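You operate a simulated robot arm through the tools that you are given. There is no shell and no other tool. Be economical: measure what you need, move in short steps, check, and stop when the job is done.

You are at the controls of a simulated two-armed robot. One attempt, no reset.

Task
Put the carton that says "rice" from the worktop between range and sink on the small trivet and the carton marked "milk" on the counter. Open the green drawer by the range, fetch the pink cloth from the inside of the green drawer by the range and set it on the range end of the long worktop, then shut the range. Take the lid off the water jug and lay it down on the door end of the long worktop. Open the drawer with two knobs, take the black pod and leave it on the front of the peg board, then shut the knobs. Put the cream bowl in the sink. Put the blue starter jar in the blue mixing bowl. Put the green pod on top of the seeded roll. Put the steel jug on the grey small tray. Take the carton labelled "corn" from the dining table and leave it on the pink plate. Close the cream door of the dresser. Pull the sink door by the drawers open. Any order will do. Set down upright: carton, black pod, blue starter jar, green pod, steel jug.

The check looks at the end state, three seconds after you hand in, the way a careful person would. Anything else that was tipped, shoved, dropped, spilled or broken makes it a failure. A push-on lid holds only when it is set on centred and level and pressed home; a screw cap is set on level and turned clockwise until tight. Flat cloth is picked up by pressing the open fingertips on it (5 to 10 N) and closing them slowly along it; thin cloth reads only 2 to 8 mm in the jaws.

Robot
Two 7-joint arms with two-finger parallel grippers on one trunk, on a base that drives. Base frame: it is fixed to the floor where the robot stands at the start and does not move with it; the origin is under the middle of the robot, x ahead of it, y to its left, z up; the surface under the hand at the start is at about z = 910. Readings come in mm, degrees, newtons and seconds.
The left shoulder is at the start at [50, 177, 1204], the right one opposite. With the tool pointing down near the work surface each hand reaches from about 220 to 700 mm from the robot's upright axis, wherever it stands, measured 20 degrees to its own side. Places, roughly: black pod [750, 2750, 1000]; blue mixing bowl (16x16x8 cm) [-1100, -1800, 500]; blue starter jar [750, -2750, 500]; counter [800, -2600, 900]; cream bowl (15x15x7 cm) [-1100, -2500, 500]; cream door of the dresser [-4800, 2600, 400]; drawer with two knobs [600, 1600, 800]; front of the peg board [500, 1600, 800]; green carton, pink carton [-3750, 2000, 750]; green drawer by the range [600, 300, 800]; green pod [1000, -2750, 1000]; milk carton, teal carton, yellow carton [500, 250, 1000]; pink cloth (10x9x5 cm) [500, 200, 800]; pink plate (23x23x3 cm) [-3800, 2500, 800]; range end of the long worktop [700, 1600, 900]; seeded roll (7x7x5 cm) [700, -2100, 600]; sink [600, -400, 800]; sink door by the drawers [400, -600, 400]; small tray (20x34x5 cm) [-3000, 2100, 800]; small trivet (15x15x2 cm) [700, 400, 900]; steel jug (16x9x13 cm) [-2700, 2200, 800]; water jug [500, 2750, 1000]. Payload 3.43 kg a hand.
The TCP of each hand is the grasp point between the finger pads, 34 mm short of the fingertips. In the tool frame z runs along the fingers and y along their closing line. Largest opening 128 mm; finger width 24, thickness 12; the body of the gripper, 48 by 130 mm, starts 96 mm behind the TCP.
Orientation is told as [roll, pitch, yaw] about the base's x, y, z axes, in that order, counted from this pose: with the fingers straight down and closing along the base's y, the tool's x points along the base's -x, its y along +y and its z along -z.

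Tools
- The arms move only by the tool move_arm. It takes "left_steps", "right_steps" or both (then of equal length, played together; a hand with none holds still); each is a list of rows, each a list of 7 numbers: the shift along the tool's x, y, z in units of 25 mm (1.0 is 25 mm), then the turn, a rotation vector about the tool's x, y, z in units of 6 degrees (1.0 is 6 degrees), then the finger opening in mm, from 0 to 128. In form: [[x, y, z, ax, ay, az, gripper], ...]. A call has 1 to 20 rows; each row shifts and turns the commanded pose from where the row before left it, along the tool's axes as they then stand. A call with a number of a shift or a turn outside -1 to 1 is refused whole. A row lasts 0.2 s, in which the tool goes at most 50 mm and 8.6 degrees; a call with a longer step from one row to the next is refused whole, and so is a gripper value outside its range. A pose out of reach is approached as far as the arm can. The call stops where the force on the tool passes 40 N (or 10 N more than at its start, if that is more) or the arm is blocked; 0.2 s more then pass. Each finger travels about 108 mm/s and halts on what it meets, pressing with about 43 N; the grip force reading is that of the motor and also rises with nothing between the fingers. The clock runs only during rows and for 0.2 s after the last one: add rows that do not move to give the fingers time. The reply holds the time, the measured pose of the TCP, the force on the tool along the base axes, the opening and the grip force, in the units named above and with some noise, with the torque about the TCP (base axes, N m) and any sound that the robot's microphone picked up.
- Cameras (640 x 400 px; columns grow to the right, rows downward): "scene" is now at [140.2, -15.9, 1337.5]; the picture's right is [-0.20, -0.98, 0.00], its down [-0.80, 0.17, -0.57] and it looks along [0.56, -0.12, -0.82] (base axes); focal length 214 px, centre (320, 200). "left" rides on the left gripper at [76, 11, -160] in its tool frame; the picture's right is [-0.15, 0.99, 0.00], its down [-0.88, -0.13, -0.46] and it looks along [-0.45, -0.07, 0.89] (tool axes); focal length 234 px, centre (320, 200). "right" rides on the right gripper at [76, -11, -160] in its tool frame; the picture's right is [0.15, 0.99, 0.00], its down [-0.88, 0.13, -0.46] and it looks along [-0.45, 0.07, 0.89] (tool axes); focal length 234 px, centre (320, 200). There is no depth. A picture from a camera that has moved, and an enlarged one, comes with that camera's place and axes in the base frame and with its lens.
- camera(camera): a new picture of that camera. No time passes.
- lift_body(by): slides the trunk up (or, below 0, down) by that many mm; the arms and the scene camera ride with it, the base frame stays. It gives what a move gives, with no picture.
- roll_base(legs): drives the robot by 1 to 6 legs, each [ahead, turn to the left] in mm and degrees, along the robot's own axes; the way and the turn of a leg run together, so that a leg with both is an arc; at most 1500 mm and 180 degrees a leg. The arms and the cameras ride along, it lands a little off, and it stops where it bumps. It gives what a move gives.
- head_to(pan, tilt): turns the head with the scene camera to pan (to the left, within 80 degrees either way) and tilt (down, from -29 to 69), counted from straight ahead of the robot. It gives what a move gives.
- close_up(camera, box): a new picture of the part [left, top, right, bottom] of that camera's present view, enlarged. No time passes.
- close_job(): hands the job in; it is judged then, once.

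Work in short steps. Places have to be worked out from the pictures, the camera data and where the tool is seen: move nearer, look again, correct. Check each grasp and each placing, and mend what went wrong. You have 577 turns and 370 pictures in all, those below and enlarged ones among them. Open the grippers and draw the arms clear of the work before you hand the job in, unless the task says otherwise.

The tools are called after "Emit:" by a JSON object that holds its "fn" and its "kwargs". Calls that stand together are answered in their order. move_arm: Moves the arms, as the interface text tells. Its arguments: {"type":"object","properties":{"left_steps":{"type":"array","items":{"type":"array","items":{"type":"number"}}},"right_steps":{"type":"array","items":{"type":"array","items":{"type":"number"}}}},"required":[]} The other tools are called the same way: lift_body (by) slides the trunk up or down; roll_base (legs) drives the base; head_to (pan, tilt) turns the head that bears the scene camera; camera (camera) takes a picture; close_up (camera, box) takes an enlarged picture of a part of a camera's view; close_job () hands the job in.

At the start:

```text
time: 0.0
left_tool_pos: [388.2, 208.2, 1225.1]
left_orientation: [0.0, 0.0, 0.0]
left_force: [-0.1, -0.6, -0.4]
left_torque: [-0.02, 0.0, -0.01]
left_grip_width: 128.1
left_finger_force: 0.1
right_tool_pos: [412.9, -155.9, 1164.1]
right_orientation: [0.1, -0.1, -0.1]
right_force: [0.2, -0.1, 0.6]
right_torque: [-0.03, 0.01, 0.05]
right_grip_width: 127.8
right_finger_force: 0.0
trunk travel left (down, up): [-375.0, 26.0]
robot x, y, heading: [-1.4, 3.2, -0.1]
head pan, tilt: [-11.8, 55.1]
```

scene: 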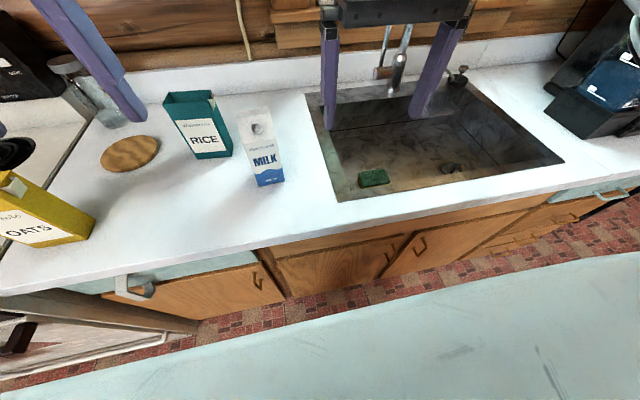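
right: 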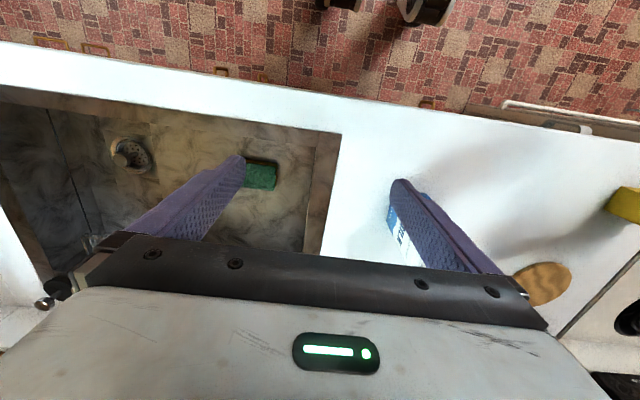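
left: 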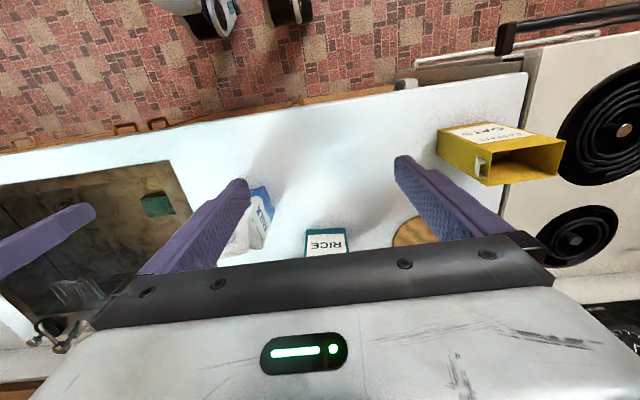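

The scene shows the rice carton near [650,190], the trivet near [683,407] and the milk near [500,40]. I'll enlarge the area for details before the first grasp.

Emit:
{"fn": "close_up", "kwargs": {"camera": "scene", "box": [80, 70, 320, 220]}}

Emit:
{"fn": "head_to", "kwargs": {"pan": 30, "tilt": 40}}

Emit:
{"fn": "camera", "kwargs": {"camera": "scene"}}

```text
2.67 times, centred on (200, 145) of scene
camera zoom: at [140.2, -15.9, 1337.5], right [-0.2, -0.98, 0.0], down [-0.8, 0.17, -0.57], along [0.56, -0.12, -0.82], focal length 572 px, centre (640, 347)
```

zoom: 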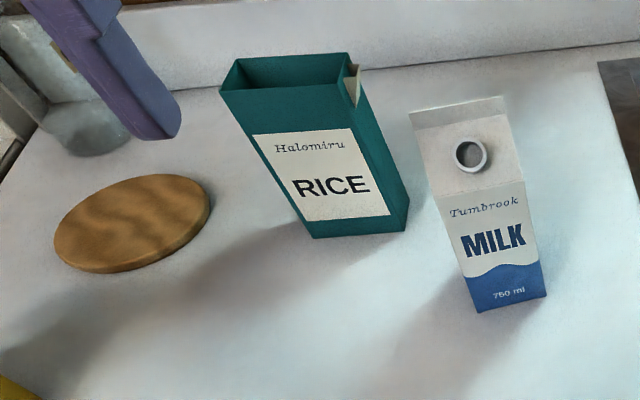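

```text
time: 1.1
left_tool_pos: [390.0, 206.1, 1226.0]
left_orientation: [0.0, 0.0, 0.0]
left_force: [-0.7, -0.2, 0.5]
left_torque: [-0.03, -0.02, 0.01]
left_grip_width: 127.9
left_finger_force: 0.1
right_tool_pos: [411.7, -154.5, 1165.1]
right_orientation: [0.1, 0.0, -0.1]
right_force: [0.3, 0.4, 0.0]
right_torque: [-0.03, -0.01, -0.04]
right_grip_width: 127.9
right_finger_force: 0.1
trunk travel left (down, up): [-375.0, 26.0]
robot x, y, heading: [2.3, 0.3, 0.1]
head pan, tilt: [30.0, 40.0]
```

```text
365 pictures are left
camera scene: at [143.4, 41.2, 1358.3], right [0.5, -0.87, 0.0], down [-0.56, -0.32, -0.77], along [0.66, 0.38, -0.64], focal length 214 px, centre (320, 200)
```

scene: 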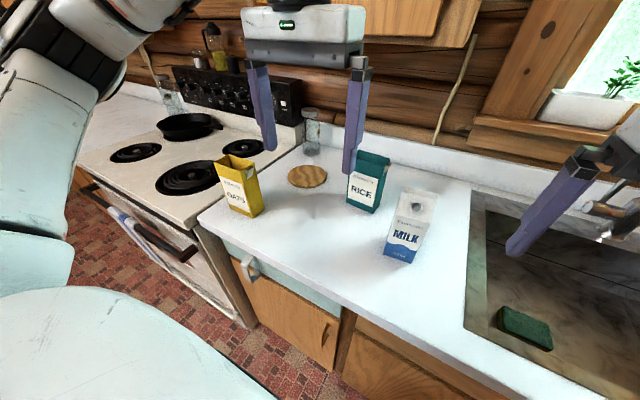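

The rice carton spans about x 634–682, y 131–226, top z ≈1075, yaw ≈ -6°. I'll turn the left hand to yaw 84 to grip along its depth, and start moving over it.

Emit:
{"fn": "move_arm", "kwargs": {"left_steps": [[0, 0, 0, 0, 0, -1, 128], [0, 0, 0, 0, 0, -1, 128], [0, 0, 0, 0, 0, -1, 128], [0, 0, 0, 0, 0, -1, 128], [0, 0, 0, 0, 0, -1, 128], [0, 0, 0, 0, 0, -1, 128], [0, 0, 0, 0, 0, -1, 128], [0, 0, 0, 0, 0, -1, 128], [0, 0, 0, 0, 0, -1, 128], [0, 0, 0, 0, 0, -1, 128], [0, 0, 0, 0, 0, -1, 128], [0, 0, 0, 0, 0, -1, 128], [0, 0, 0, 0, 0, -1, 128], [0, 0, 0, 0, 0, -1, 128], [0, -1, 0, 0, 0, 0, 128], [0, -1, 0, 0, 0, 0, 128], [0, -1, 0, 0, 0, 0, 128], [0, -1, 0, 0, 0, 0, 128]]}}

Emit:
{"fn": "camera", "kwargs": {"camera": "left"}}

```text
time: 4.9
left_tool_pos: [489.0, 197.8, 1225.1]
left_orientation: [0.0, 0.0, 84.1]
left_force: [-0.1, 0.8, 0.0]
left_torque: [0.0, 0.01, 0.0]
left_grip_width: 128.2
left_finger_force: 0.0
right_tool_pos: [412.9, -155.7, 1165.3]
right_orientation: [0.1, 0.0, -0.1]
right_force: [0.2, 0.6, 0.2]
right_torque: [0.04, 0.01, -0.01]
right_grip_width: 128.1
right_finger_force: 0.1
trunk travel left (down, up): [-375.0, 26.0]
robot x, y, heading: [2.0, 1.3, 0.1]
head pan, tilt: [30.0, 40.0]
```

```text
364 pictures are left
camera left: at [469.6, 124.5, 1385.0], right [-0.97, 0.25, 0.0], down [0.22, 0.86, 0.46], along [0.11, 0.44, -0.89], focal length 234 px, centre (320, 200)
```

left: 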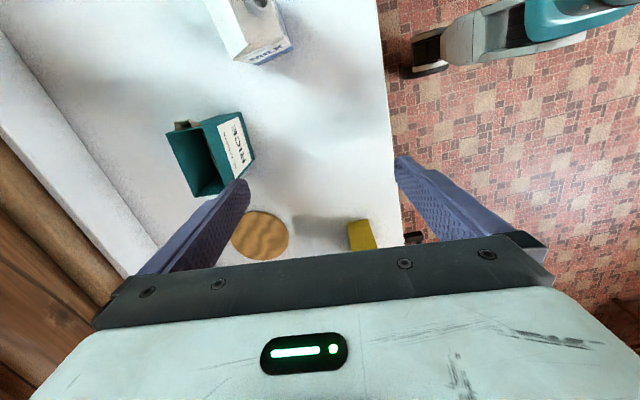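

The left camera agrees with the carton location. Moving over it and descending to grip near its top.

Emit:
{"fn": "move_arm", "kwargs": {"left_steps": [[0, -1, 0, 0, 0, 0, 128], [0, -1, 0, 0, 0, 0, 128], [0, -1, 0, 0, 0, 0, 128], [0, -1, 0, 0, 0, 0, 128], [0, -1, 0, 0, 0, 0, 128], [0, -1, 0, 0, 0, 0, 128], [0, -0.7, 0, 0, 0, 0, 128], [0, 0, 1, 0, 0, 0, 128], [0, 0, 1, 0, 0, 0, 128], [0, 0, 1, 0, 0, 0, 128], [0, 0, 1, 0, 0, 0, 128]]}}

Emit:
{"fn": "camera", "kwargs": {"camera": "left"}}

Emit:
{"fn": "camera", "kwargs": {"camera": "scene"}}

```text
time: 6.5
left_tool_pos: [597.6, 184.9, 1223.2]
left_orientation: [-0.5, 0.0, 83.7]
left_force: [-27.0, -4.0, 4.0]
left_torque: [0.41, -3.36, 0.24]
left_grip_width: 128.1
left_finger_force: 0.1
left hand out of reach, approached as far as the arm can: row 5, 6, 7, 8
right_tool_pos: [405.0, -156.0, 1165.0]
right_orientation: [0.1, -0.4, 0.0]
right_force: [0.1, -0.7, -0.2]
right_torque: [-0.02, -0.04, -0.02]
right_grip_width: 128.0
right_finger_force: 0.1
trunk travel left (down, up): [-375.0, 26.0]
robot x, y, heading: [-0.7, 0.7, -0.0]
head pan, tilt: [30.0, 40.0]
stopped in row 8 (left hand): the force on the tool passed its limit at 49 N (the readings are from after the stop); the commanded pose is now the measured one
```

```text
363 pictures are left
camera left: at [577.2, 111.6, 1383.1], right [-0.97, 0.25, -0.01], down [0.22, 0.86, 0.46], along [0.12, 0.44, -0.89], focal length 234 px, centre (320, 200)
```

left: 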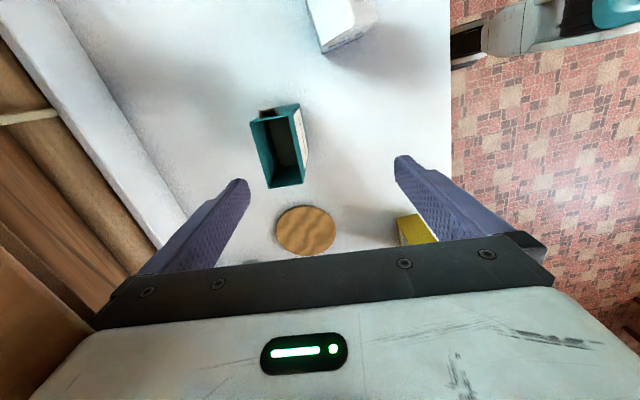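

```text
362 pictures are left
camera scene: at [136.0, 40.7, 1359.1], right [0.5, -0.87, 0.0], down [-0.55, -0.32, -0.77], along [0.67, 0.38, -0.64], focal length 214 px, centre (320, 200)
```

scene: 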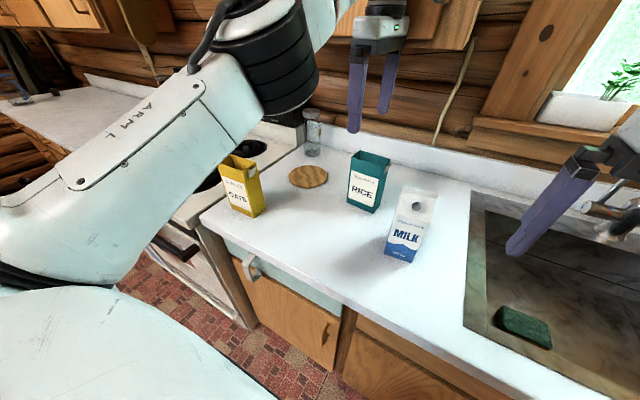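

The gripper met the upper cabinet front (bottom about z 1325), so rice needs a tilted front approach. Backing off and turning the hand back to yaw -6.

Emit:
{"fn": "move_arm", "kwargs": {"left_steps": [[0, 1, 0, 0, 0, 0, 128], [0, 1, 0, 0, 0, 0, 128], [0, 1, 0, 0, 0, 0, 128], [0, 1, 0, 0, 0, 0, 128], [0, 1, 0, 0, 0, 1, 128], [0, 0, 0, 0, 0, 1, 128], [0, 0, 0, 0, 0, 1, 128], [0, 0, 0, 0, 0, 1, 128], [0, 0, 0, 0, 0, 1, 128], [0, 0, 0, 0, 0, 1, 128], [0, 0, 0, 0, 0, 1, 128], [0, 0, 0, 0, 0, 1, 128], [0, 0, 0, 0, 0, 1, 128], [0, 0, 0, 0, 0, 1, 128], [0, 0, 0, 0, 0, 1, 128], [0, 0, 0, 0, 0, 1, 128], [0, 0, 0, 0, 0, 1, 128], [0, 0, 0, 0, 0, 1, 128], [0, 0, 0, 0, 0, 1, 128]]}}

Emit:
{"fn": "move_arm", "kwargs": {"left_steps": [[0, 0, 0, 0, -1, 0, 128], [0, 0, 0, 0, -1, 0, 128], [0, 0, 0, 0, -1, 0, 128], [0, 0, 0, 0, -1, 0, 128], [0, 0, 0, 0, -1, 0, 128], [0, 0, 0, 0, -1, 0, 128], [0, 0, 0, 0, -1, 0, 128], [0, 0, 0, 0, -1, 0, 128], [0, 0, 0, 0, -1, 0, 128]]}}

Emit:
{"fn": "camera", "kwargs": {"camera": "left"}}

```text
time: 10.6
left_tool_pos: [481.9, 199.4, 1217.3]
left_orientation: [-0.1, -0.3, -6.3]
left_force: [0.0, -0.5, 0.5]
left_torque: [-0.01, -0.03, 0.0]
left_grip_width: 128.1
left_finger_force: 0.1
left hand out of reach, approached as far as the arm can: row 1
right_tool_pos: [412.4, -156.8, 1164.1]
right_orientation: [0.1, 0.0, 0.0]
right_force: [0.3, 0.1, -0.5]
right_torque: [0.01, -0.01, 0.0]
right_grip_width: 128.1
right_finger_force: 0.1
trunk travel left (down, up): [-375.0, 26.0]
robot x, y, heading: [-0.6, -0.2, 0.0]
head pan, tilt: [30.0, 40.0]
```

```text
time: 12.6
left_tool_pos: [482.0, 199.3, 1218.6]
left_orientation: [0.0, -54.6, -6.1]
left_force: [0.0, -0.5, 0.3]
left_torque: [0.02, -0.02, -0.03]
left_grip_width: 127.6
left_finger_force: 0.0
right_tool_pos: [411.8, -155.5, 1165.3]
right_orientation: [0.1, -0.2, -0.1]
right_force: [0.1, -0.8, -0.1]
right_torque: [-0.01, 0.02, -0.03]
right_grip_width: 128.0
right_finger_force: 0.0
trunk travel left (down, up): [-375.0, 26.0]
robot x, y, heading: [1.1, -1.0, -0.3]
head pan, tilt: [30.0, 40.0]
```

```text
361 pictures are left
camera left: at [309.7, 231.0, 1249.4], right [0.19, 0.97, 0.12], down [0.13, -0.14, 0.98], along [0.97, -0.17, -0.15], focal length 234 px, centre (320, 200)
```

left: 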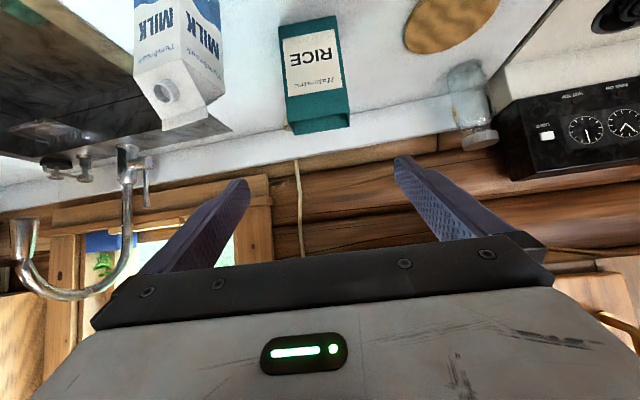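

The carton front face centre is confirmed near [631,189]. Lowering in front of it and then sliding straight in with open fingers.

Emit:
{"fn": "move_arm", "kwargs": {"left_steps": [[0.63, 0.025, 0.8, 0, 0, 0, 128], [0.63, 0.025, 0.8, 0, 0, 0, 128], [0.63, 0.025, 0.8, 0, 0, 0, 128], [0.63, 0.025, 0.8, 0, 0, 0, 128], [0.63, 0.025, 0.8, 0, 0, 0, 128], [0.63, 0.025, 0.8, 0, 0, 0, 128], [0.63, 0.025, 0.8, 0, 0, 0, 128], [0.63, 0.025, 0.8, 0, 0, 0, 128]]}}

Emit:
{"fn": "camera", "kwargs": {"camera": "left"}}

```text
time: 14.3
left_tool_pos: [539.5, 199.1, 1019.8]
left_orientation: [0.0, -54.2, -6.2]
left_force: [0.3, 0.0, -0.4]
left_torque: [-0.03, 0.02, 0.02]
left_grip_width: 128.2
left_finger_force: 0.0
right_tool_pos: [412.6, -155.6, 1164.9]
right_orientation: [0.2, 0.0, 0.0]
right_force: [0.2, 0.2, -0.6]
right_torque: [0.0, 0.0, 0.01]
right_grip_width: 127.9
right_finger_force: 0.1
trunk travel left (down, up): [-375.0, 26.0]
robot x, y, heading: [-1.0, -0.6, 0.1]
head pan, tilt: [30.0, 40.0]
```

```text
360 pictures are left
camera left: at [366.9, 230.1, 1052.7], right [0.19, 0.97, 0.12], down [0.13, -0.15, 0.98], along [0.97, -0.17, -0.15], focal length 234 px, centre (320, 200)
```

left: 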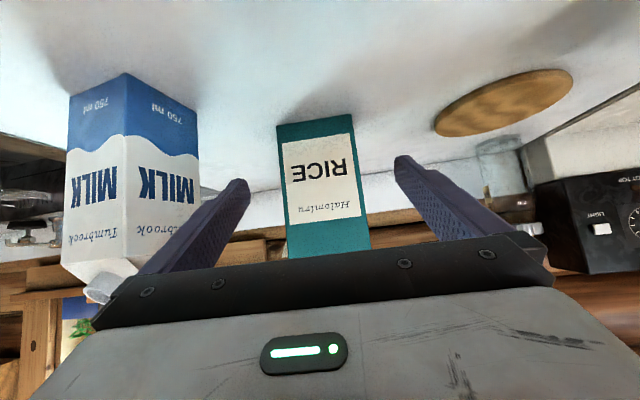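

Carton is centred between the fingers. Sliding in and closing.

Emit:
{"fn": "move_arm", "kwargs": {"left_steps": [[-0.53, 0, 0.74, 0, 0, 0, 128], [-0.53, 0, 0.74, 0, 0, 0, 128], [-0.53, 0, 0.74, 0, 0, 0, 128], [-0.53, 0, 0.74, 0, 0, 0, 128], [-0.53, 0, 0.74, 0, 0, 0, 128], [0, 0, 0, 0, 0, 0, 80], [0, 0, 0, 0, 0, 0, 80], [0, 0, 0, 0, 0, 0, 80]]}}

Emit:
{"fn": "camera", "kwargs": {"camera": "scene"}}

```text
time: 16.1
left_tool_pos: [652.0, 185.3, 1019.9]
left_orientation: [0.0, -54.4, -6.1]
left_force: [0.3, -0.4, 0.6]
left_torque: [-0.02, -0.06, -0.04]
left_grip_width: 95.0
left_finger_force: 43.2
right_tool_pos: [411.4, -156.9, 1163.9]
right_orientation: [0.2, -0.1, 0.0]
right_force: [0.3, 0.7, 0.6]
right_torque: [-0.03, 0.0, 0.0]
right_grip_width: 127.8
right_finger_force: 0.0
trunk travel left (down, up): [-375.0, 26.0]
robot x, y, heading: [-1.2, -5.0, -0.1]
head pan, tilt: [30.0, 40.0]
```

```text
359 pictures are left
camera scene: at [143.1, 41.2, 1358.3], right [0.5, -0.87, 0.0], down [-0.56, -0.32, -0.77], along [0.66, 0.38, -0.64], focal length 214 px, centre (320, 200)
```

scene: 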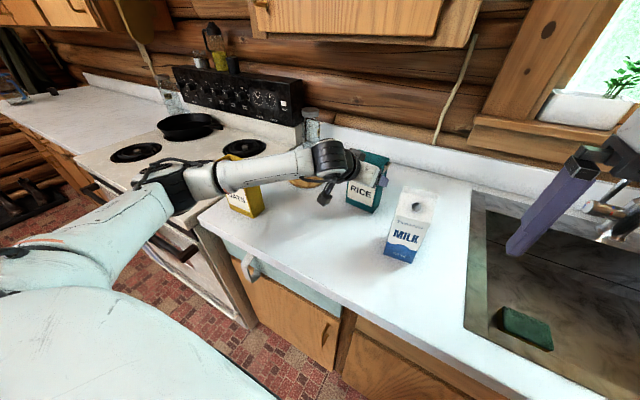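

Grip is firm at 95 mm. Lifting the carton 75 mm and looking at how the forearm stands relative to the oats carton.

Emit:
{"fn": "move_arm", "kwargs": {"left_steps": [[-0.61, 0, -0.435, 0, 0, 0, 80], [-0.61, 0, -0.435, 0, 0, 0, 80], [-0.61, 0, -0.435, 0, 0, 0, 80], [-0.61, 0, -0.435, 0, 0, 0, 80]]}}

Emit:
{"fn": "head_to", "kwargs": {"pan": 45, "tilt": 35}}

Emit:
{"fn": "camera", "kwargs": {"camera": "scene"}}

Emit:
{"fn": "camera", "kwargs": {"camera": "left"}}

```text
time: 17.1
left_tool_pos: [651.4, 185.4, 1095.5]
left_orientation: [0.0, -54.4, -6.3]
left_force: [-0.2, -0.5, -3.2]
left_torque: [-0.01, 0.03, 0.01]
left_grip_width: 94.8
left_finger_force: 43.2
right_tool_pos: [411.8, -155.2, 1163.9]
right_orientation: [0.0, -0.1, -0.2]
right_force: [-0.6, -0.1, 0.0]
right_torque: [-0.02, 0.0, 0.03]
right_grip_width: 127.8
right_finger_force: 0.1
trunk travel left (down, up): [-375.0, 26.0]
robot x, y, heading: [-2.0, 3.9, -0.1]
head pan, tilt: [30.0, 40.0]
```

```text
time: 17.9
left_tool_pos: [651.8, 186.6, 1095.1]
left_orientation: [0.0, -54.3, -6.2]
left_force: [-0.4, 0.2, -3.7]
left_torque: [0.0, 0.04, 0.03]
left_grip_width: 94.7
left_finger_force: 43.5
right_tool_pos: [412.2, -155.2, 1164.4]
right_orientation: [0.0, -0.1, -0.1]
right_force: [0.2, -0.3, -0.1]
right_torque: [0.05, -0.03, 0.03]
right_grip_width: 127.5
right_finger_force: 0.0
trunk travel left (down, up): [-375.0, 26.0]
robot x, y, heading: [-4.7, 0.1, 0.2]
head pan, tilt: [45.0, 35.0]
```

```text
358 pictures are left
camera scene: at [132.0, 61.0, 1365.8], right [0.71, -0.71, 0.0], down [-0.41, -0.41, -0.82], along [0.58, 0.58, -0.57], focal length 214 px, centre (320, 200)
```

scene: 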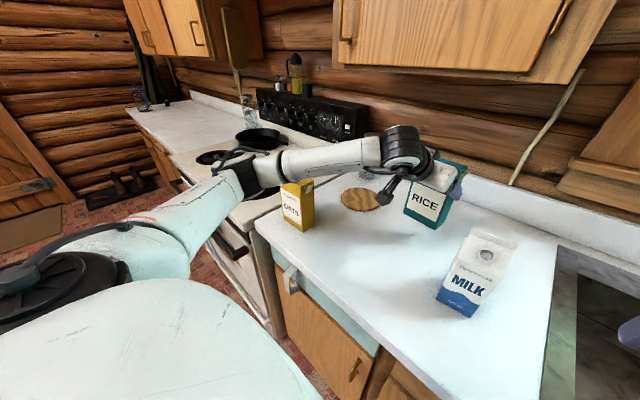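

```text
357 pictures are left
camera left: at [480.1, 217.0, 1127.2], right [0.19, 0.97, 0.12], down [0.13, -0.14, 0.98], along [0.97, -0.17, -0.15], focal length 234 px, centre (320, 200)
```

left: 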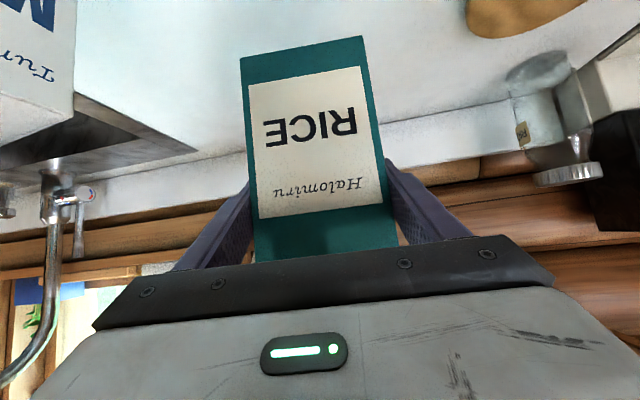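

Carton is clear and held. Turning it 18° left about vertical and carrying it over the trivet at [684,405].

Emit:
{"fn": "move_arm", "kwargs": {"left_steps": [[0, 0, 0, -0.813, 0, -0.582, 80], [0, 0, 0, -0.813, 0, -0.582, 80], [0, 0, 0, -0.813, 0, -0.582, 80], [-0.201, 0.921, 0.281, 0, 0, 0, 80], [-0.201, 0.921, 0.281, 0, 0, 0, 80], [-0.201, 0.921, 0.281, 0, 0, 0, 80], [-0.201, 0.921, 0.281, 0, 0, 0, 80], [-0.201, 0.921, 0.281, 0, 0, 0, 80], [-0.201, 0.921, 0.281, 0, 0, 0, 80], [-0.201, 0.921, 0.281, 0, 0, 0, 80], [-0.201, 0.921, 0.281, 0, 0, 0, 80], [-0.201, 0.921, 0.281, 0, 0, 0, 80]]}}

Emit:
{"fn": "camera", "kwargs": {"camera": "scene"}}

Emit:
{"fn": "camera", "kwargs": {"camera": "left"}}

```text
time: 20.5
left_tool_pos: [684.5, 405.9, 1095.0]
left_orientation: [-0.1, -54.3, 11.8]
left_force: [-0.5, 0.1, -2.3]
left_torque: [-0.03, 0.0, -0.02]
left_grip_width: 94.4
left_finger_force: 42.6
right_tool_pos: [412.6, -156.2, 1164.6]
right_orientation: [0.1, -0.2, -0.1]
right_force: [-0.6, -0.1, 0.8]
right_torque: [-0.02, 0.01, -0.03]
right_grip_width: 127.9
right_finger_force: 0.1
trunk travel left (down, up): [-375.0, 26.0]
robot x, y, heading: [-0.7, 0.9, -0.0]
head pan, tilt: [45.0, 35.0]
```

```text
356 pictures are left
camera scene: at [131.9, 61.6, 1365.8], right [0.71, -0.71, 0.0], down [-0.41, -0.41, -0.82], along [0.58, 0.58, -0.57], focal length 214 px, centre (320, 200)
```

scene: 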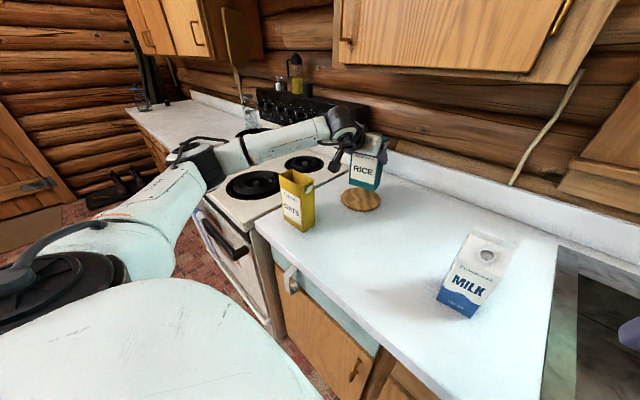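

```text
355 pictures are left
camera left: at [511.9, 382.0, 1127.0], right [-0.12, 0.99, 0.12], down [0.17, -0.1, 0.98], along [0.98, 0.14, -0.15], focal length 234 px, centre (320, 200)
```

left: 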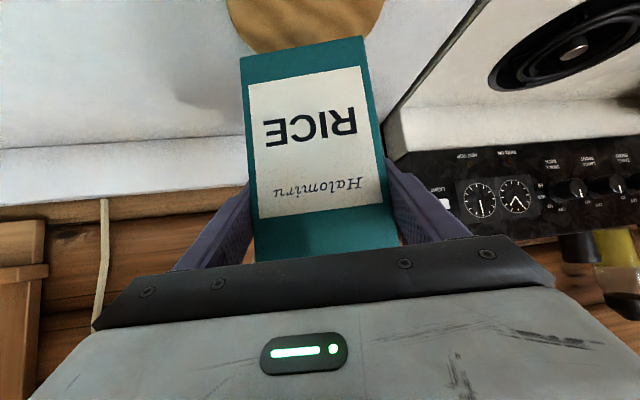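

Carton is above the trivet. Lowering 50 mm, then feeling for contact.

Emit:
{"fn": "move_arm", "kwargs": {"left_steps": [[0.41, 0, 0.29, 0, 0, 0, 80], [0.41, 0, 0.29, 0, 0, 0, 80], [0.41, 0, 0.29, 0, 0, 0, 80], [0.41, 0, 0.29, 0, 0, 0, 80]]}}

Emit:
{"fn": "move_arm", "kwargs": {"left_steps": [[0.1, 0, 0.07, 0, 0, 0, 80], [0.1, 0, 0.07, 0, 0, 0, 80]]}}

Emit:
{"fn": "close_up", "kwargs": {"camera": "scene", "box": [300, 130, 440, 230]}}

```text
time: 21.5
left_tool_pos: [684.2, 405.6, 1044.2]
left_orientation: [0.0, -54.4, 11.8]
left_force: [-0.2, -0.1, -2.1]
left_torque: [-0.06, 0.02, 0.0]
left_grip_width: 94.7
left_finger_force: 43.4
right_tool_pos: [412.4, -155.1, 1164.8]
right_orientation: [0.1, 0.0, -0.1]
right_force: [-0.5, -1.0, -0.4]
right_torque: [-0.01, -0.02, 0.0]
right_grip_width: 128.0
right_finger_force: 0.1
trunk travel left (down, up): [-375.0, 26.0]
robot x, y, heading: [-0.5, 1.9, -0.1]
head pan, tilt: [45.0, 35.0]
```

```text
time: 22.1
left_tool_pos: [685.1, 403.9, 1038.1]
left_orientation: [0.0, -54.4, 11.7]
left_force: [0.1, -0.6, -3.6]
left_torque: [-0.01, 0.05, -0.01]
left_grip_width: 94.7
left_finger_force: 42.9
right_tool_pos: [411.6, -154.8, 1163.6]
right_orientation: [0.1, -0.1, -0.1]
right_force: [-0.1, -0.3, 0.4]
right_torque: [-0.04, 0.0, 0.0]
right_grip_width: 127.8
right_finger_force: 0.0
trunk travel left (down, up): [-375.0, 26.0]
robot x, y, heading: [-2.3, -1.7, 0.1]
head pan, tilt: [45.0, 35.0]
```

```text
4.00 times, centred on (370, 180) of scene
camera zoom: at [132.0, 61.2, 1365.8], right [0.71, -0.71, 0.0], down [-0.41, -0.41, -0.82], along [0.58, 0.58, -0.57], focal length 858 px, centre (120, 280)
```

zoom: 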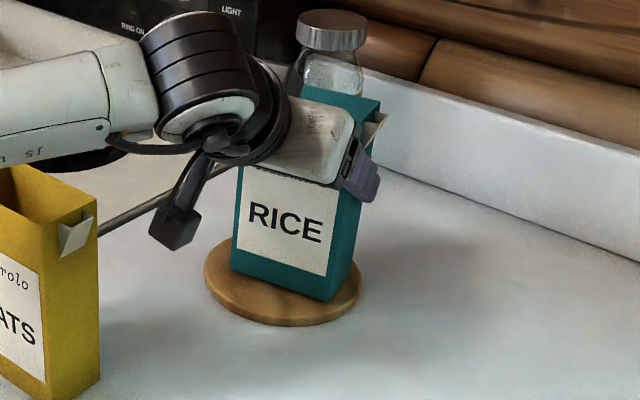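

Well placed on the trivet; lowering the last few millimetres until the force shows contact.

Emit:
{"fn": "move_arm", "kwargs": {"left_steps": [[0.1, 0, 0.07, 0, 0, 0, 80], [0.1, 0, 0.07, 0, 0, 0, 80]]}}

Emit:
{"fn": "move_arm", "kwargs": {"left_steps": [[0.1, 0, 0.07, 0, 0, 0, 80]]}}

```text
time: 22.7
left_tool_pos: [683.7, 403.9, 1032.3]
left_orientation: [0.0, -54.3, 11.7]
left_force: [-0.2, 0.4, -3.1]
left_torque: [-0.01, 0.0, 0.01]
left_grip_width: 94.8
left_finger_force: 43.0
right_tool_pos: [412.4, -155.8, 1164.1]
right_orientation: [0.1, -0.1, -0.1]
right_force: [-0.6, -0.6, 0.0]
right_torque: [-0.04, -0.03, 0.01]
right_grip_width: 127.8
right_finger_force: 0.1
trunk travel left (down, up): [-375.0, 26.0]
robot x, y, heading: [2.7, 1.1, -0.1]
head pan, tilt: [45.0, 35.0]
```

```text
time: 23.1
left_tool_pos: [684.0, 404.8, 1032.1]
left_orientation: [0.1, -54.5, 11.7]
left_force: [-2.0, -0.7, 2.6]
left_torque: [0.26, 0.34, 0.08]
left_grip_width: 94.8
left_finger_force: 43.2
right_tool_pos: [412.1, -156.1, 1165.0]
right_orientation: [0.1, -0.1, 0.0]
right_force: [-0.4, 1.0, 0.6]
right_torque: [0.0, -0.01, 0.02]
right_grip_width: 128.2
right_finger_force: 0.2
trunk travel left (down, up): [-375.0, 26.0]
robot x, y, heading: [-2.2, 2.8, -0.0]
head pan, tilt: [45.0, 35.0]
```

Contact felt. Opening, backing straight out 70 mm, then rising clear.

Emit:
{"fn": "move_arm", "kwargs": {"left_steps": [[0, 0, 0, 0, 0, 0, 110], [0, 0, 0, 0, 0, 0, 128], [0, 0, 0, 0, 0, 0, 128], [0.543, 0, -0.76, 0, 0, 0, 128], [0.543, 0, -0.76, 0, 0, 0, 128], [0.543, 0, -0.76, 0, 0, 0, 128], [-0.81, 0, -0.58, 0, 0, 0, 128], [-0.81, 0, -0.58, 0, 0, 0, 128], [-0.81, 0, -0.58, 0, 0, 0, 128], [-0.81, 0, -0.58, 0, 0, 0, 128]]}}

Emit:
{"fn": "camera", "kwargs": {"camera": "scene"}}

```text
time: 25.3
left_tool_pos: [615.6, 390.1, 1129.9]
left_orientation: [0.1, -54.3, 11.7]
left_force: [-0.4, 0.4, -0.2]
left_torque: [-0.02, 0.0, 0.01]
left_grip_width: 128.1
left_finger_force: 0.1
right_tool_pos: [411.4, -155.8, 1164.3]
right_orientation: [0.2, -0.1, 0.0]
right_force: [-0.1, 0.6, 1.1]
right_torque: [-0.01, -0.03, -0.01]
right_grip_width: 127.8
right_finger_force: 0.1
trunk travel left (down, up): [-375.0, 26.0]
robot x, y, heading: [-1.5, -2.1, 0.2]
head pan, tilt: [45.0, 35.0]
```

```text
353 pictures are left
camera scene: at [131.5, 60.8, 1365.9], right [0.71, -0.71, 0.0], down [-0.41, -0.41, -0.82], along [0.58, 0.58, -0.57], focal length 214 px, centre (320, 200)
```

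scene: 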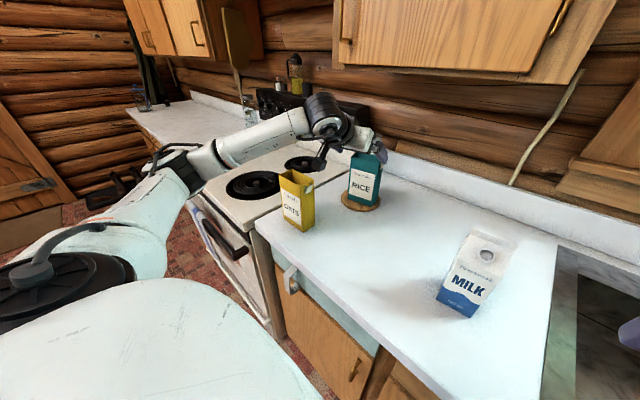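

Rice stands on the trivet. Raising and withdrawing the left hand to near its start position.

Emit:
{"fn": "move_arm", "kwargs": {"left_steps": [[-0.81, 0, -0.58, 0, 0, 0, 128], [-0.81, 0, -0.58, 0, 0, 0, 128], [-0.81, 0, -0.58, 0, 0, 0, 128], [0.536, -0.532, -0.888, 0, 0, 0, 128], [0.536, -0.532, -0.888, 0, 0, 0, 128], [0.536, -0.532, -0.888, 0, 0, 0, 128], [0.536, -0.532, -0.888, 0, 0, 0, 128], [0.536, -0.532, -0.888, 0, 0, 0, 128], [0.536, -0.532, -0.888, 0, 0, 0, 128], [0.536, -0.532, -0.888, 0, 0, 0, 128], [0.536, -0.532, -0.888, 0, 0, 0, 128], [0.536, -0.532, -0.888, 0, 0, 0, 128], [0.536, -0.532, -0.888, 0, 0, 0, 128]]}}

Emit:
{"fn": "roll_base", "kwargs": {"legs": [[-450, 0]]}}

Emit:
{"fn": "head_to", "kwargs": {"pan": 0, "tilt": 35}}

Emit:
{"fn": "camera", "kwargs": {"camera": "scene"}}

```text
time: 28.1
left_tool_pos: [389.7, 206.2, 1226.5]
left_orientation: [0.1, -54.4, 11.8]
left_force: [0.3, 0.4, 0.0]
left_torque: [0.05, -0.02, 0.04]
left_grip_width: 127.9
left_finger_force: 0.0
right_tool_pos: [411.8, -156.1, 1163.6]
right_orientation: [0.1, -0.1, -0.1]
right_force: [0.0, -0.5, 0.2]
right_torque: [-0.02, 0.02, 0.0]
right_grip_width: 128.1
right_finger_force: 0.2
trunk travel left (down, up): [-375.0, 26.0]
robot x, y, heading: [-1.4, -2.4, -0.1]
head pan, tilt: [45.0, 35.0]
```

```text
time: 30.9
left_tool_pos: [-62.2, 207.7, 1225.9]
left_orientation: [0.0, -54.3, 11.6]
left_force: [-0.2, -0.7, -0.1]
left_torque: [0.0, 0.01, -0.01]
left_grip_width: 128.0
left_finger_force: 0.1
right_tool_pos: [-41.6, -156.3, 1165.0]
right_orientation: [0.0, -0.1, -0.3]
right_force: [-0.4, -0.9, -0.3]
right_torque: [-0.01, 0.0, -0.01]
right_grip_width: 127.9
right_finger_force: 0.0
trunk travel left (down, up): [-375.0, 26.0]
robot x, y, heading: [-452.4, 0.3, -0.1]
head pan, tilt: [45.0, 35.0]
```

```text
time: 32.0
left_tool_pos: [-63.0, 207.2, 1225.3]
left_orientation: [0.0, -54.3, 11.6]
left_force: [-0.3, 0.3, -1.1]
left_torque: [0.0, -0.03, 0.01]
left_grip_width: 128.1
left_finger_force: 0.0
right_tool_pos: [-41.1, -156.4, 1163.8]
right_orientation: [0.1, -0.1, -0.2]
right_force: [-0.6, 0.7, -0.2]
right_torque: [0.03, -0.03, 0.02]
right_grip_width: 128.0
right_finger_force: 0.1
trunk travel left (down, up): [-375.0, 26.0]
robot x, y, heading: [-449.5, 1.2, -0.2]
head pan, tilt: [0.0, 35.0]
```

```text
352 pictures are left
camera scene: at [-294.8, -1.1, 1365.9], right [0.0, -1.0, 0.0], down [-0.57, 0.0, -0.82], along [0.82, 0.0, -0.57], focal length 214 px, centre (320, 200)
```

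scene: 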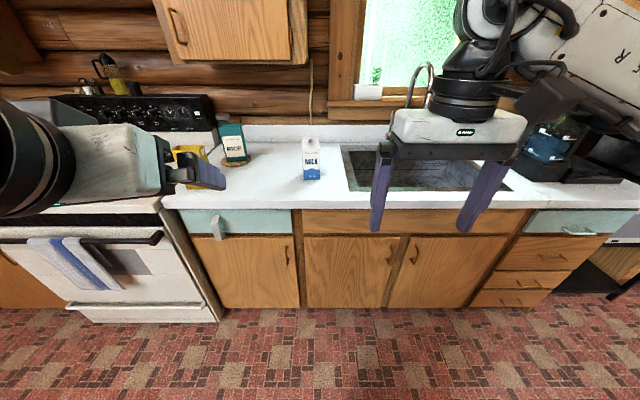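

The layout is clear now. I'll enlarge the green drawer's handle and the sink doors.

Emit:
{"fn": "close_up", "kwargs": {"camera": "scene", "box": [160, 180, 320, 280]}}

Emit:
{"fn": "close_up", "kwargs": {"camera": "scene", "box": [360, 200, 640, 330]}}

```text
4.00 times, centred on (240, 230) of scene
camera zoom: at [-294.8, -1.1, 1365.9], right [0.0, -1.0, 0.0], down [-0.57, 0.0, -0.82], along [0.82, 0.0, -0.57], focal length 858 px, centre (640, 80)
```

zoom: 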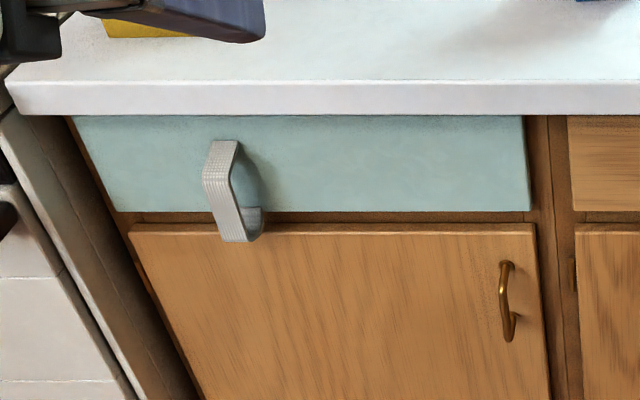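

```text
2.29 times, centred on (500, 265) of scene
camera zoom: at [-294.8, -1.1, 1365.9], right [0.0, -1.0, 0.0], down [-0.57, 0.0, -0.82], along [0.82, 0.0, -0.57], focal length 490 px, centre (-91, 51)
```

zoom: 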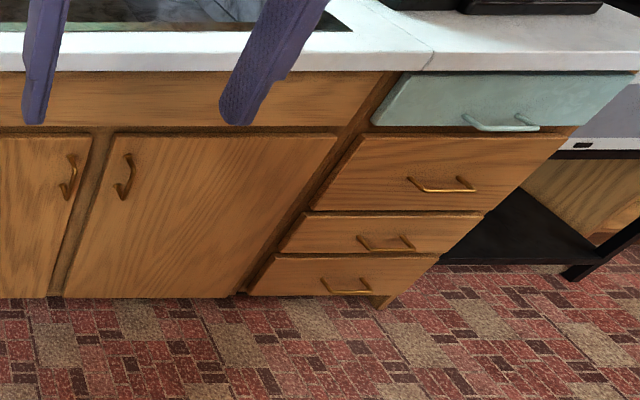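

The green drawer's handle is a vertical D bracket near [295,379,831]. I'll level the left hand to point forward and bring it in front of the handle.

Emit:
{"fn": "move_arm", "kwargs": {"left_steps": [[0, 0, 0, 0.813, 0, 0.582, 128], [0, 0, 0, 0.813, 0, 0.582, 128], [0, 0, 0, 0, -1, 0, 128], [0, 0, 0, 0, -1, 0, 128], [0, 0, 0, 0, -1, 0, 128], [0, 0, 0, 0, -1, 0, 128], [0, 0, 0, 0, -1, 0, 128], [0, 0, 0, 0, -1, 0, 128]]}}

Emit:
{"fn": "move_arm", "kwargs": {"left_steps": [[0.985, 0.433, 0.6, 0, 0, 0, 90], [0.985, 0.433, 0.6, 0, 0, 0, 90], [0.985, 0.433, 0.6, 0, 0, 0, 90], [0.985, 0.433, 0.6, 0, 0, 0, 90], [0.985, 0.433, 0.6, 0, 0, 0, 90], [0.985, 0.433, 0.6, 0, 0, 0, 90], [0.985, 0.433, 0.6, 0, 0, 0, 90], [0.985, 0.433, 0.6, 0, 0, 0, 90], [0.985, 0.433, 0.6, 0, 0, 0, 90], [0.985, 0.433, 0.6, 0, 0, 0, 90], [0.985, 0.433, 0.6, 0, 0, 0, 90], [0.985, 0.433, 0.6, 0, 0, 0, 90], [0.985, 0.433, 0.6, 0, 0, 0, 90], [0.985, 0.433, 0.6, 0, 0, 0, 90], [0.985, 0.433, 0.6, 0, 0, 0, 90], [0.985, 0.433, 0.6, 0, 0, 0, 90]]}}

Emit:
{"fn": "camera", "kwargs": {"camera": "left"}}

Emit:
{"fn": "camera", "kwargs": {"camera": "scene"}}

```text
time: 33.8
left_tool_pos: [31.2, 180.7, 1302.6]
left_orientation: [-179.2, -89.7, 179.0]
left_force: [0.6, 0.1, -0.3]
left_torque: [-0.03, 0.01, 0.01]
left_grip_width: 128.1
left_finger_force: 0.1
left hand out of reach, approached as far as the arm can: row 2, 3, 4, 5, 6, 7, 8
right_tool_pos: [-39.9, -155.3, 1163.2]
right_orientation: [0.1, 0.0, -0.1]
right_force: [-0.1, 0.4, 0.1]
right_torque: [-0.02, -0.02, 0.0]
right_grip_width: 128.3
right_finger_force: 0.0
trunk travel left (down, up): [-375.0, 26.0]
robot x, y, heading: [-456.0, 4.1, -0.4]
head pan, tilt: [0.0, 35.0]
```

```text
time: 37.2
left_tool_pos: [50.4, 195.7, 1270.6]
left_orientation: [178.8, -89.7, -179.1]
left_force: [0.2, 0.2, -0.1]
left_torque: [0.02, 0.05, -0.03]
left_grip_width: 89.8
left_finger_force: 0.0
left hand out of reach, approached as far as the arm can: row 2, 3, 4, 5, 6, 7, 8, 9, 10, 11, 12, 13, 14, 15, 16
right_tool_pos: [-41.2, -155.3, 1164.6]
right_orientation: [0.1, -0.1, -0.3]
right_force: [-0.5, 0.9, 0.0]
right_torque: [-0.01, -0.01, 0.0]
right_grip_width: 127.9
right_finger_force: 0.1
trunk travel left (down, up): [-375.0, 26.0]
robot x, y, heading: [-453.3, 1.4, 0.0]
head pan, tilt: [0.0, 35.0]
```

```text
349 pictures are left
camera left: at [-108.5, 208.8, 1194.8], right [0.01, 0.99, 0.15], down [-0.46, -0.13, 0.88], along [0.89, -0.07, 0.46], focal length 234 px, centre (320, 200)
```

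left: 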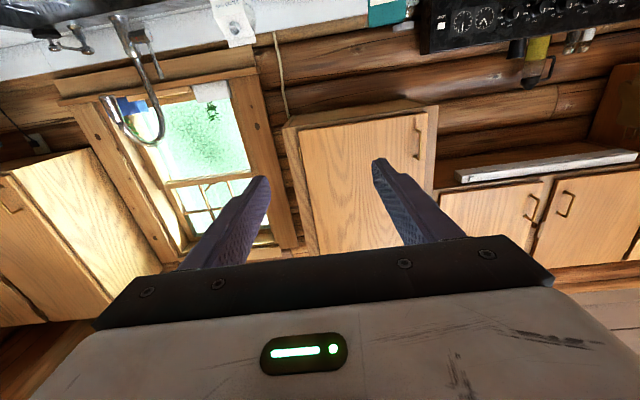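

```text
348 pictures are left
camera scene: at [-294.8, -1.2, 1365.9], right [0.0, -1.0, 0.0], down [-0.57, 0.0, -0.82], along [0.82, 0.0, -0.57], focal length 214 px, centre (320, 200)
```

scene: 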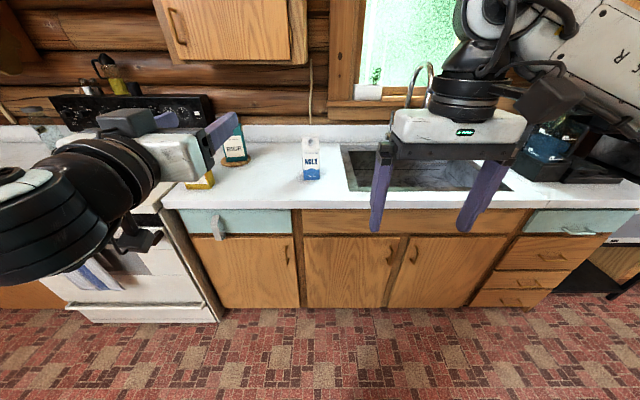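

The left arm is stuck near a limit this close to the body. A null row will show whether it keeps heading for the commanded pose.

Emit:
{"fn": "move_arm", "kwargs": {"left_steps": [[0, 0, 0, 0, 0, 0, 90], [0, 0, 0, 0, 0, 0, 90], [0, 0, 0, 0, 0, 0, 90]]}}

```text
time: 38.0
left_tool_pos: [50.7, 195.3, 1270.9]
left_orientation: [178.8, -89.7, -179.2]
left_force: [0.1, -0.6, -0.1]
left_torque: [-0.01, -0.03, 0.0]
left_grip_width: 89.9
left_finger_force: 0.1
right_tool_pos: [-41.7, -156.5, 1164.1]
right_orientation: [0.1, -0.1, -0.1]
right_force: [-0.9, -0.3, 0.1]
right_torque: [-0.01, -0.02, -0.03]
right_grip_width: 127.9
right_finger_force: 0.1
trunk travel left (down, up): [-375.0, 26.0]
robot x, y, heading: [-453.7, -0.0, 0.2]
head pan, tilt: [0.0, 35.0]
```

It clips at the end of each call. I'll go back to a pitch of about -54°, which worked, and then move down to the handle.

Emit:
{"fn": "move_arm", "kwargs": {"left_steps": [[0, 0, 0, 0, 1, 0, 90], [0, 0, 0, 0, 1, 0, 90], [0, 0, 0, 0, 1, 0, 90], [0, 0, 0, 0, 1, 0, 90], [0, 0, 0, 0, 1, 0, 90], [0, 0, 0, 0, 1, 0, 90]]}}

```text
time: 39.4
left_tool_pos: [51.3, 195.8, 1270.8]
left_orientation: [0.0, -54.3, -0.3]
left_force: [1.5, -0.7, -0.3]
left_torque: [-0.01, -0.01, 0.02]
left_grip_width: 89.9
left_finger_force: 0.0
right_tool_pos: [-41.0, -156.4, 1163.6]
right_orientation: [0.0, 0.0, -0.3]
right_force: [1.5, 0.6, 0.2]
right_torque: [0.01, 0.02, 0.02]
right_grip_width: 128.0
right_finger_force: 0.2
trunk travel left (down, up): [-375.0, 26.0]
robot x, y, heading: [-454.1, 3.1, -0.0]
head pan, tilt: [0.0, 35.0]
```

Now moving down and across to a pre-grasp pose in front of the handle.

Emit:
{"fn": "move_arm", "kwargs": {"left_steps": [[0.597, 0.46, 0.931, 0, 0, 0, 90], [0.597, 0.46, 0.931, 0, 0, 0, 90], [0.597, 0.46, 0.931, 0, 0, 0, 90], [0.597, 0.46, 0.931, 0, 0, 0, 90], [0.597, 0.46, 0.931, 0, 0, 0, 90], [0.597, 0.46, 0.931, 0, 0, 0, 90], [0.597, 0.46, 0.931, 0, 0, 0, 90], [0.597, 0.46, 0.931, 0, 0, 0, 90], [0.597, 0.46, 0.931, 0, 0, 0, 90], [0.597, 0.46, 0.931, 0, 0, 0, 90], [0.597, 0.46, 0.931, 0, 0, 0, 90], [0.597, 0.46, 0.931, 0, 0, 0, 90], [0.597, 0.46, 0.931, 0, 0, 0, 90], [0.597, 0.46, 0.931, 0, 0, 0, 90], [0.597, 0.46, 0.931, 0, 0, 0, 90], [0.597, 0.46, 0.931, 0, 0, 0, 90]]}}

Emit:
{"fn": "camera", "kwargs": {"camera": "left"}}

Emit:
{"fn": "close_up", "kwargs": {"camera": "scene", "box": [120, 160, 320, 285]}}

```text
time: 42.8
left_tool_pos: [215.8, 380.6, 857.4]
left_orientation: [0.0, -54.4, -0.4]
left_force: [-0.7, 0.3, 0.5]
left_torque: [0.0, -0.03, -0.03]
left_grip_width: 90.3
left_finger_force: 0.1
right_tool_pos: [-41.3, -154.9, 1165.0]
right_orientation: [0.1, 0.1, -0.2]
right_force: [-0.9, -0.5, -0.6]
right_torque: [0.0, -0.01, 0.03]
right_grip_width: 128.1
right_finger_force: 0.0
trunk travel left (down, up): [-375.0, 26.0]
robot x, y, heading: [-450.7, 2.9, -0.1]
head pan, tilt: [0.0, 35.0]
```

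```text
347 pictures are left
camera left: at [42.1, 393.1, 890.5], right [0.09, 0.99, 0.12], down [0.14, -0.13, 0.98], along [0.99, -0.07, -0.15], focal length 234 px, centre (320, 200)
```

left: 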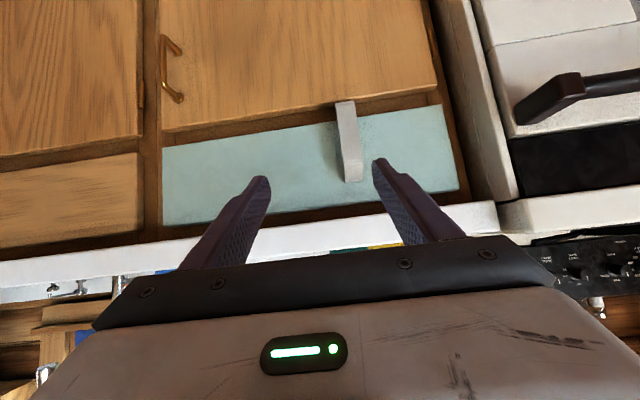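

```text
3.20 times, centred on (220, 222) of scene
camera zoom: at [-294.5, -1.1, 1365.9], right [0.0, -1.0, 0.0], down [-0.57, 0.0, -0.82], along [0.82, 0.0, -0.57], focal length 686 px, centre (640, 128)
```

zoom: 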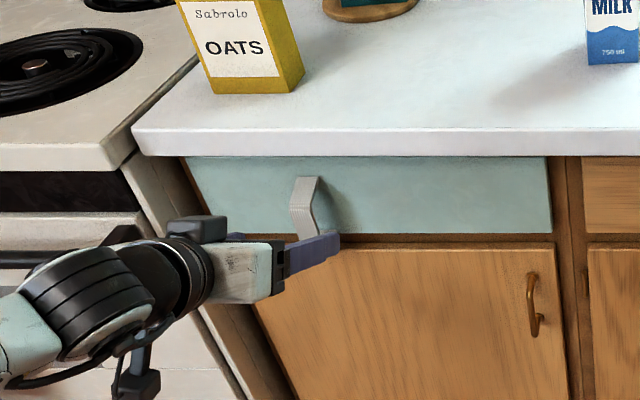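

The two views put the bar at about [355,420,795], further and lower than I thought. Moving closer and checking again.

Emit:
{"fn": "move_arm", "kwargs": {"left_steps": [[-0.147, 0.39, 0.927, 0, 0, 0, 90], [-0.147, 0.39, 0.927, 0, 0, 0, 90], [-0.147, 0.39, 0.927, 0, 0, 0, 90], [-0.147, 0.39, 0.927, 0, 0, 0, 90]]}}

Emit:
{"fn": "camera", "kwargs": {"camera": "left"}}

Emit:
{"fn": "close_up", "kwargs": {"camera": "scene", "box": [120, 160, 320, 285]}}

```text
time: 43.8
left_tool_pos: [294.0, 399.5, 808.9]
left_orientation: [-0.8, -54.0, 0.4]
left_force: [0.5, -0.8, 0.7]
left_torque: [-0.02, -0.04, 0.0]
left_grip_width: 89.9
left_finger_force: 0.0
left hand out of reach, approached as far as the arm can: row 4
right_tool_pos: [-39.8, -158.4, 1164.6]
right_orientation: [0.0, 0.0, -0.2]
right_force: [0.4, -0.1, 0.1]
right_torque: [0.01, 0.02, 0.02]
right_grip_width: 128.2
right_finger_force: 0.1
trunk travel left (down, up): [-375.0, 26.0]
robot x, y, heading: [-454.4, 1.4, -0.0]
head pan, tilt: [0.0, 35.0]
```

```text
345 pictures are left
camera left: at [119.8, 414.1, 841.8], right [0.09, 0.99, 0.11], down [0.15, -0.12, 0.98], along [0.98, -0.07, -0.16], focal length 234 px, centre (320, 200)
```

left: 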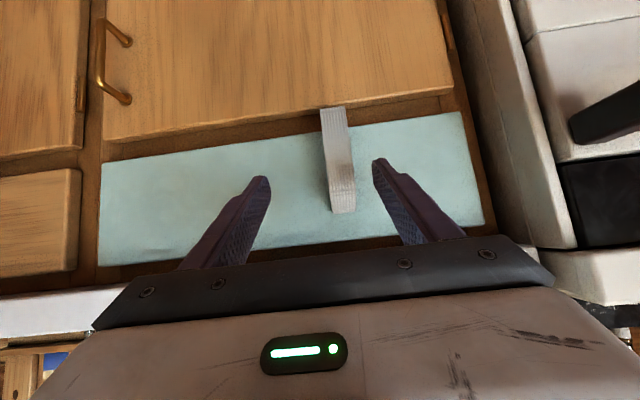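

```text
3.20 times, centred on (220, 222) of scene
camera zoom: at [-294.3, -2.2, 1365.8], right [0.0, -1.0, 0.0], down [-0.57, 0.0, -0.82], along [0.82, 0.0, -0.57], focal length 686 px, centre (640, 128)
```

zoom: 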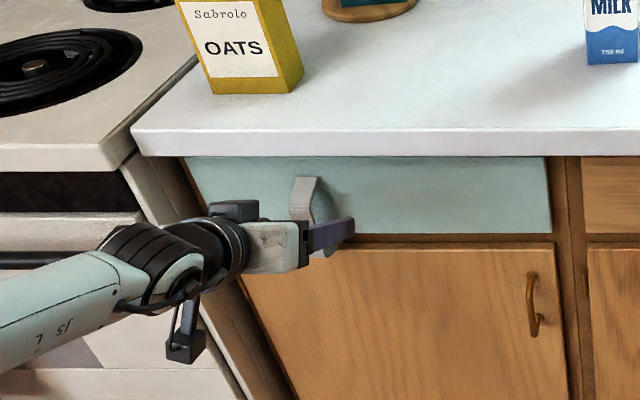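

Reach limit met. Rolling forward 60 mm will bring the fingers around the bar; then re-check.

Emit:
{"fn": "roll_base", "kwargs": {"legs": [[55, 0]]}}

Emit:
{"fn": "move_arm", "kwargs": {"left_steps": [[0, 0.4, 0, 0, 0, 0, 90], [0, 0.4, 0, 0, 0, 0, 90]]}}

Emit:
{"fn": "camera", "kwargs": {"camera": "left"}}

Emit:
{"fn": "close_up", "kwargs": {"camera": "scene", "box": [120, 160, 320, 285]}}

```text
time: 44.7
left_tool_pos: [347.2, 402.0, 808.3]
left_orientation: [-0.9, -53.9, 0.5]
left_force: [-0.3, 0.2, 0.7]
left_torque: [0.0, 0.03, 0.0]
left_grip_width: 89.6
left_finger_force: 0.1
right_tool_pos: [14.4, -155.9, 1164.0]
right_orientation: [0.1, 0.0, -0.2]
right_force: [-1.0, 0.0, -0.5]
right_torque: [0.02, -0.01, 0.01]
right_grip_width: 127.9
right_finger_force: 0.2
trunk travel left (down, up): [-375.0, 26.0]
robot x, y, heading: [-395.5, 0.5, 0.1]
head pan, tilt: [0.0, 35.0]
```

```text
time: 45.3
left_tool_pos: [346.5, 409.3, 800.9]
left_orientation: [-0.7, -54.2, 0.8]
left_force: [0.1, 0.8, 0.0]
left_torque: [0.01, 0.01, -0.02]
left_grip_width: 90.0
left_finger_force: 0.1
left hand out of reach, approached as far as the arm can: row 2
right_tool_pos: [13.8, -156.5, 1164.7]
right_orientation: [0.1, -0.1, -0.3]
right_force: [-1.4, -0.7, 0.8]
right_torque: [0.03, 0.02, 0.02]
right_grip_width: 127.7
right_finger_force: 0.0
trunk travel left (down, up): [-375.0, 26.0]
robot x, y, heading: [-393.3, 1.3, -0.1]
head pan, tilt: [0.0, 35.0]
```

```text
343 pictures are left
camera left: at [172.7, 420.9, 834.6], right [0.08, 0.99, 0.11], down [0.15, -0.12, 0.98], along [0.99, -0.06, -0.16], focal length 234 px, centre (320, 200)
```

left: 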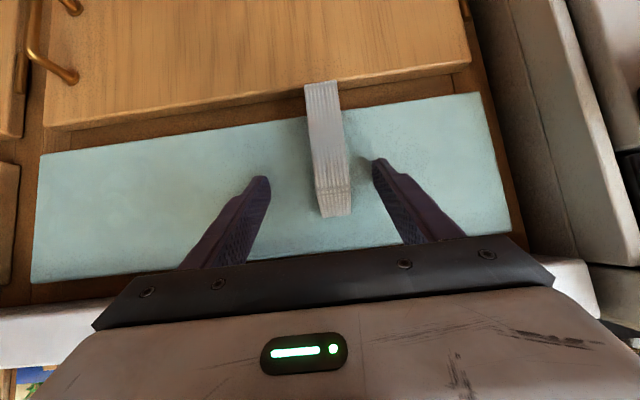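

```text
3.20 times, centred on (220, 222) of scene
camera zoom: at [-240.0, -1.6, 1365.9], right [0.0, -1.0, 0.0], down [-0.57, 0.0, -0.82], along [0.82, 0.0, -0.57], focal length 686 px, centre (640, 128)
```

zoom: 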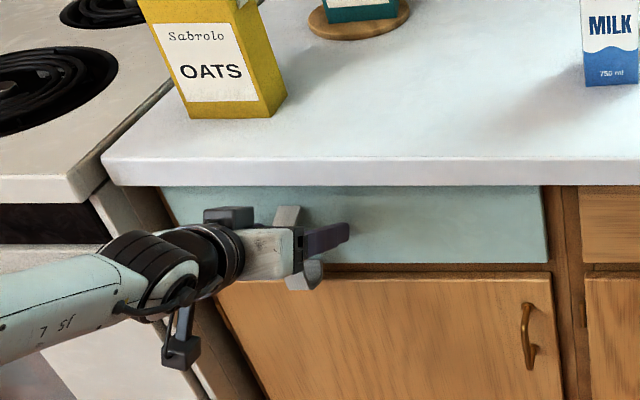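

The bar lies between the fingertips. Closing to test the grip on it.

Emit:
{"fn": "move_arm", "kwargs": {"left_steps": [[0, 0, 0, 0, 0, 0, 60], [0, 0, 0, 0, 0, 0, 30], [0, 0, 0, 0, 0, 0, 10], [0, 0, 0, 0, 0, 0, 10]]}}

Emit:
{"fn": "camera", "kwargs": {"camera": "left"}}

```text
time: 46.3
left_tool_pos: [345.4, 419.6, 801.6]
left_orientation: [-0.1, -54.0, 0.9]
left_force: [-1.6, 28.0, 1.7]
left_torque: [0.0, 0.69, -1.21]
left_grip_width: 26.1
left_finger_force: 44.9
right_tool_pos: [13.9, -154.8, 1165.9]
right_orientation: [0.0, -0.1, -0.2]
right_force: [-0.8, -1.4, 0.5]
right_torque: [0.0, 0.02, -0.02]
right_grip_width: 128.1
right_finger_force: 0.0
trunk travel left (down, up): [-375.0, 26.0]
robot x, y, heading: [-398.7, -0.6, 0.1]
head pan, tilt: [0.0, 35.0]
```

```text
341 pictures are left
camera left: at [171.3, 429.0, 834.5], right [0.07, 0.99, 0.12], down [0.15, -0.13, 0.98], along [0.99, -0.05, -0.16], focal length 234 px, centre (320, 200)
```

left: 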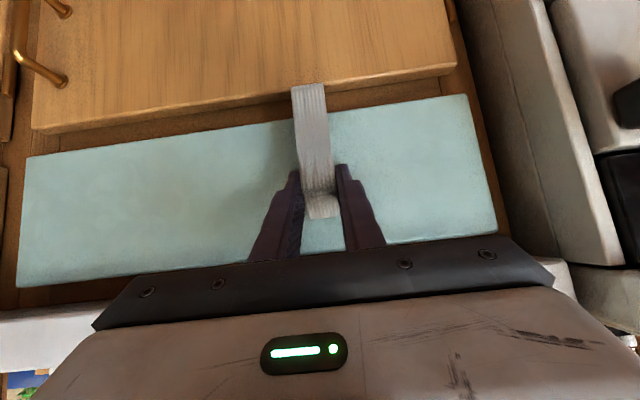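

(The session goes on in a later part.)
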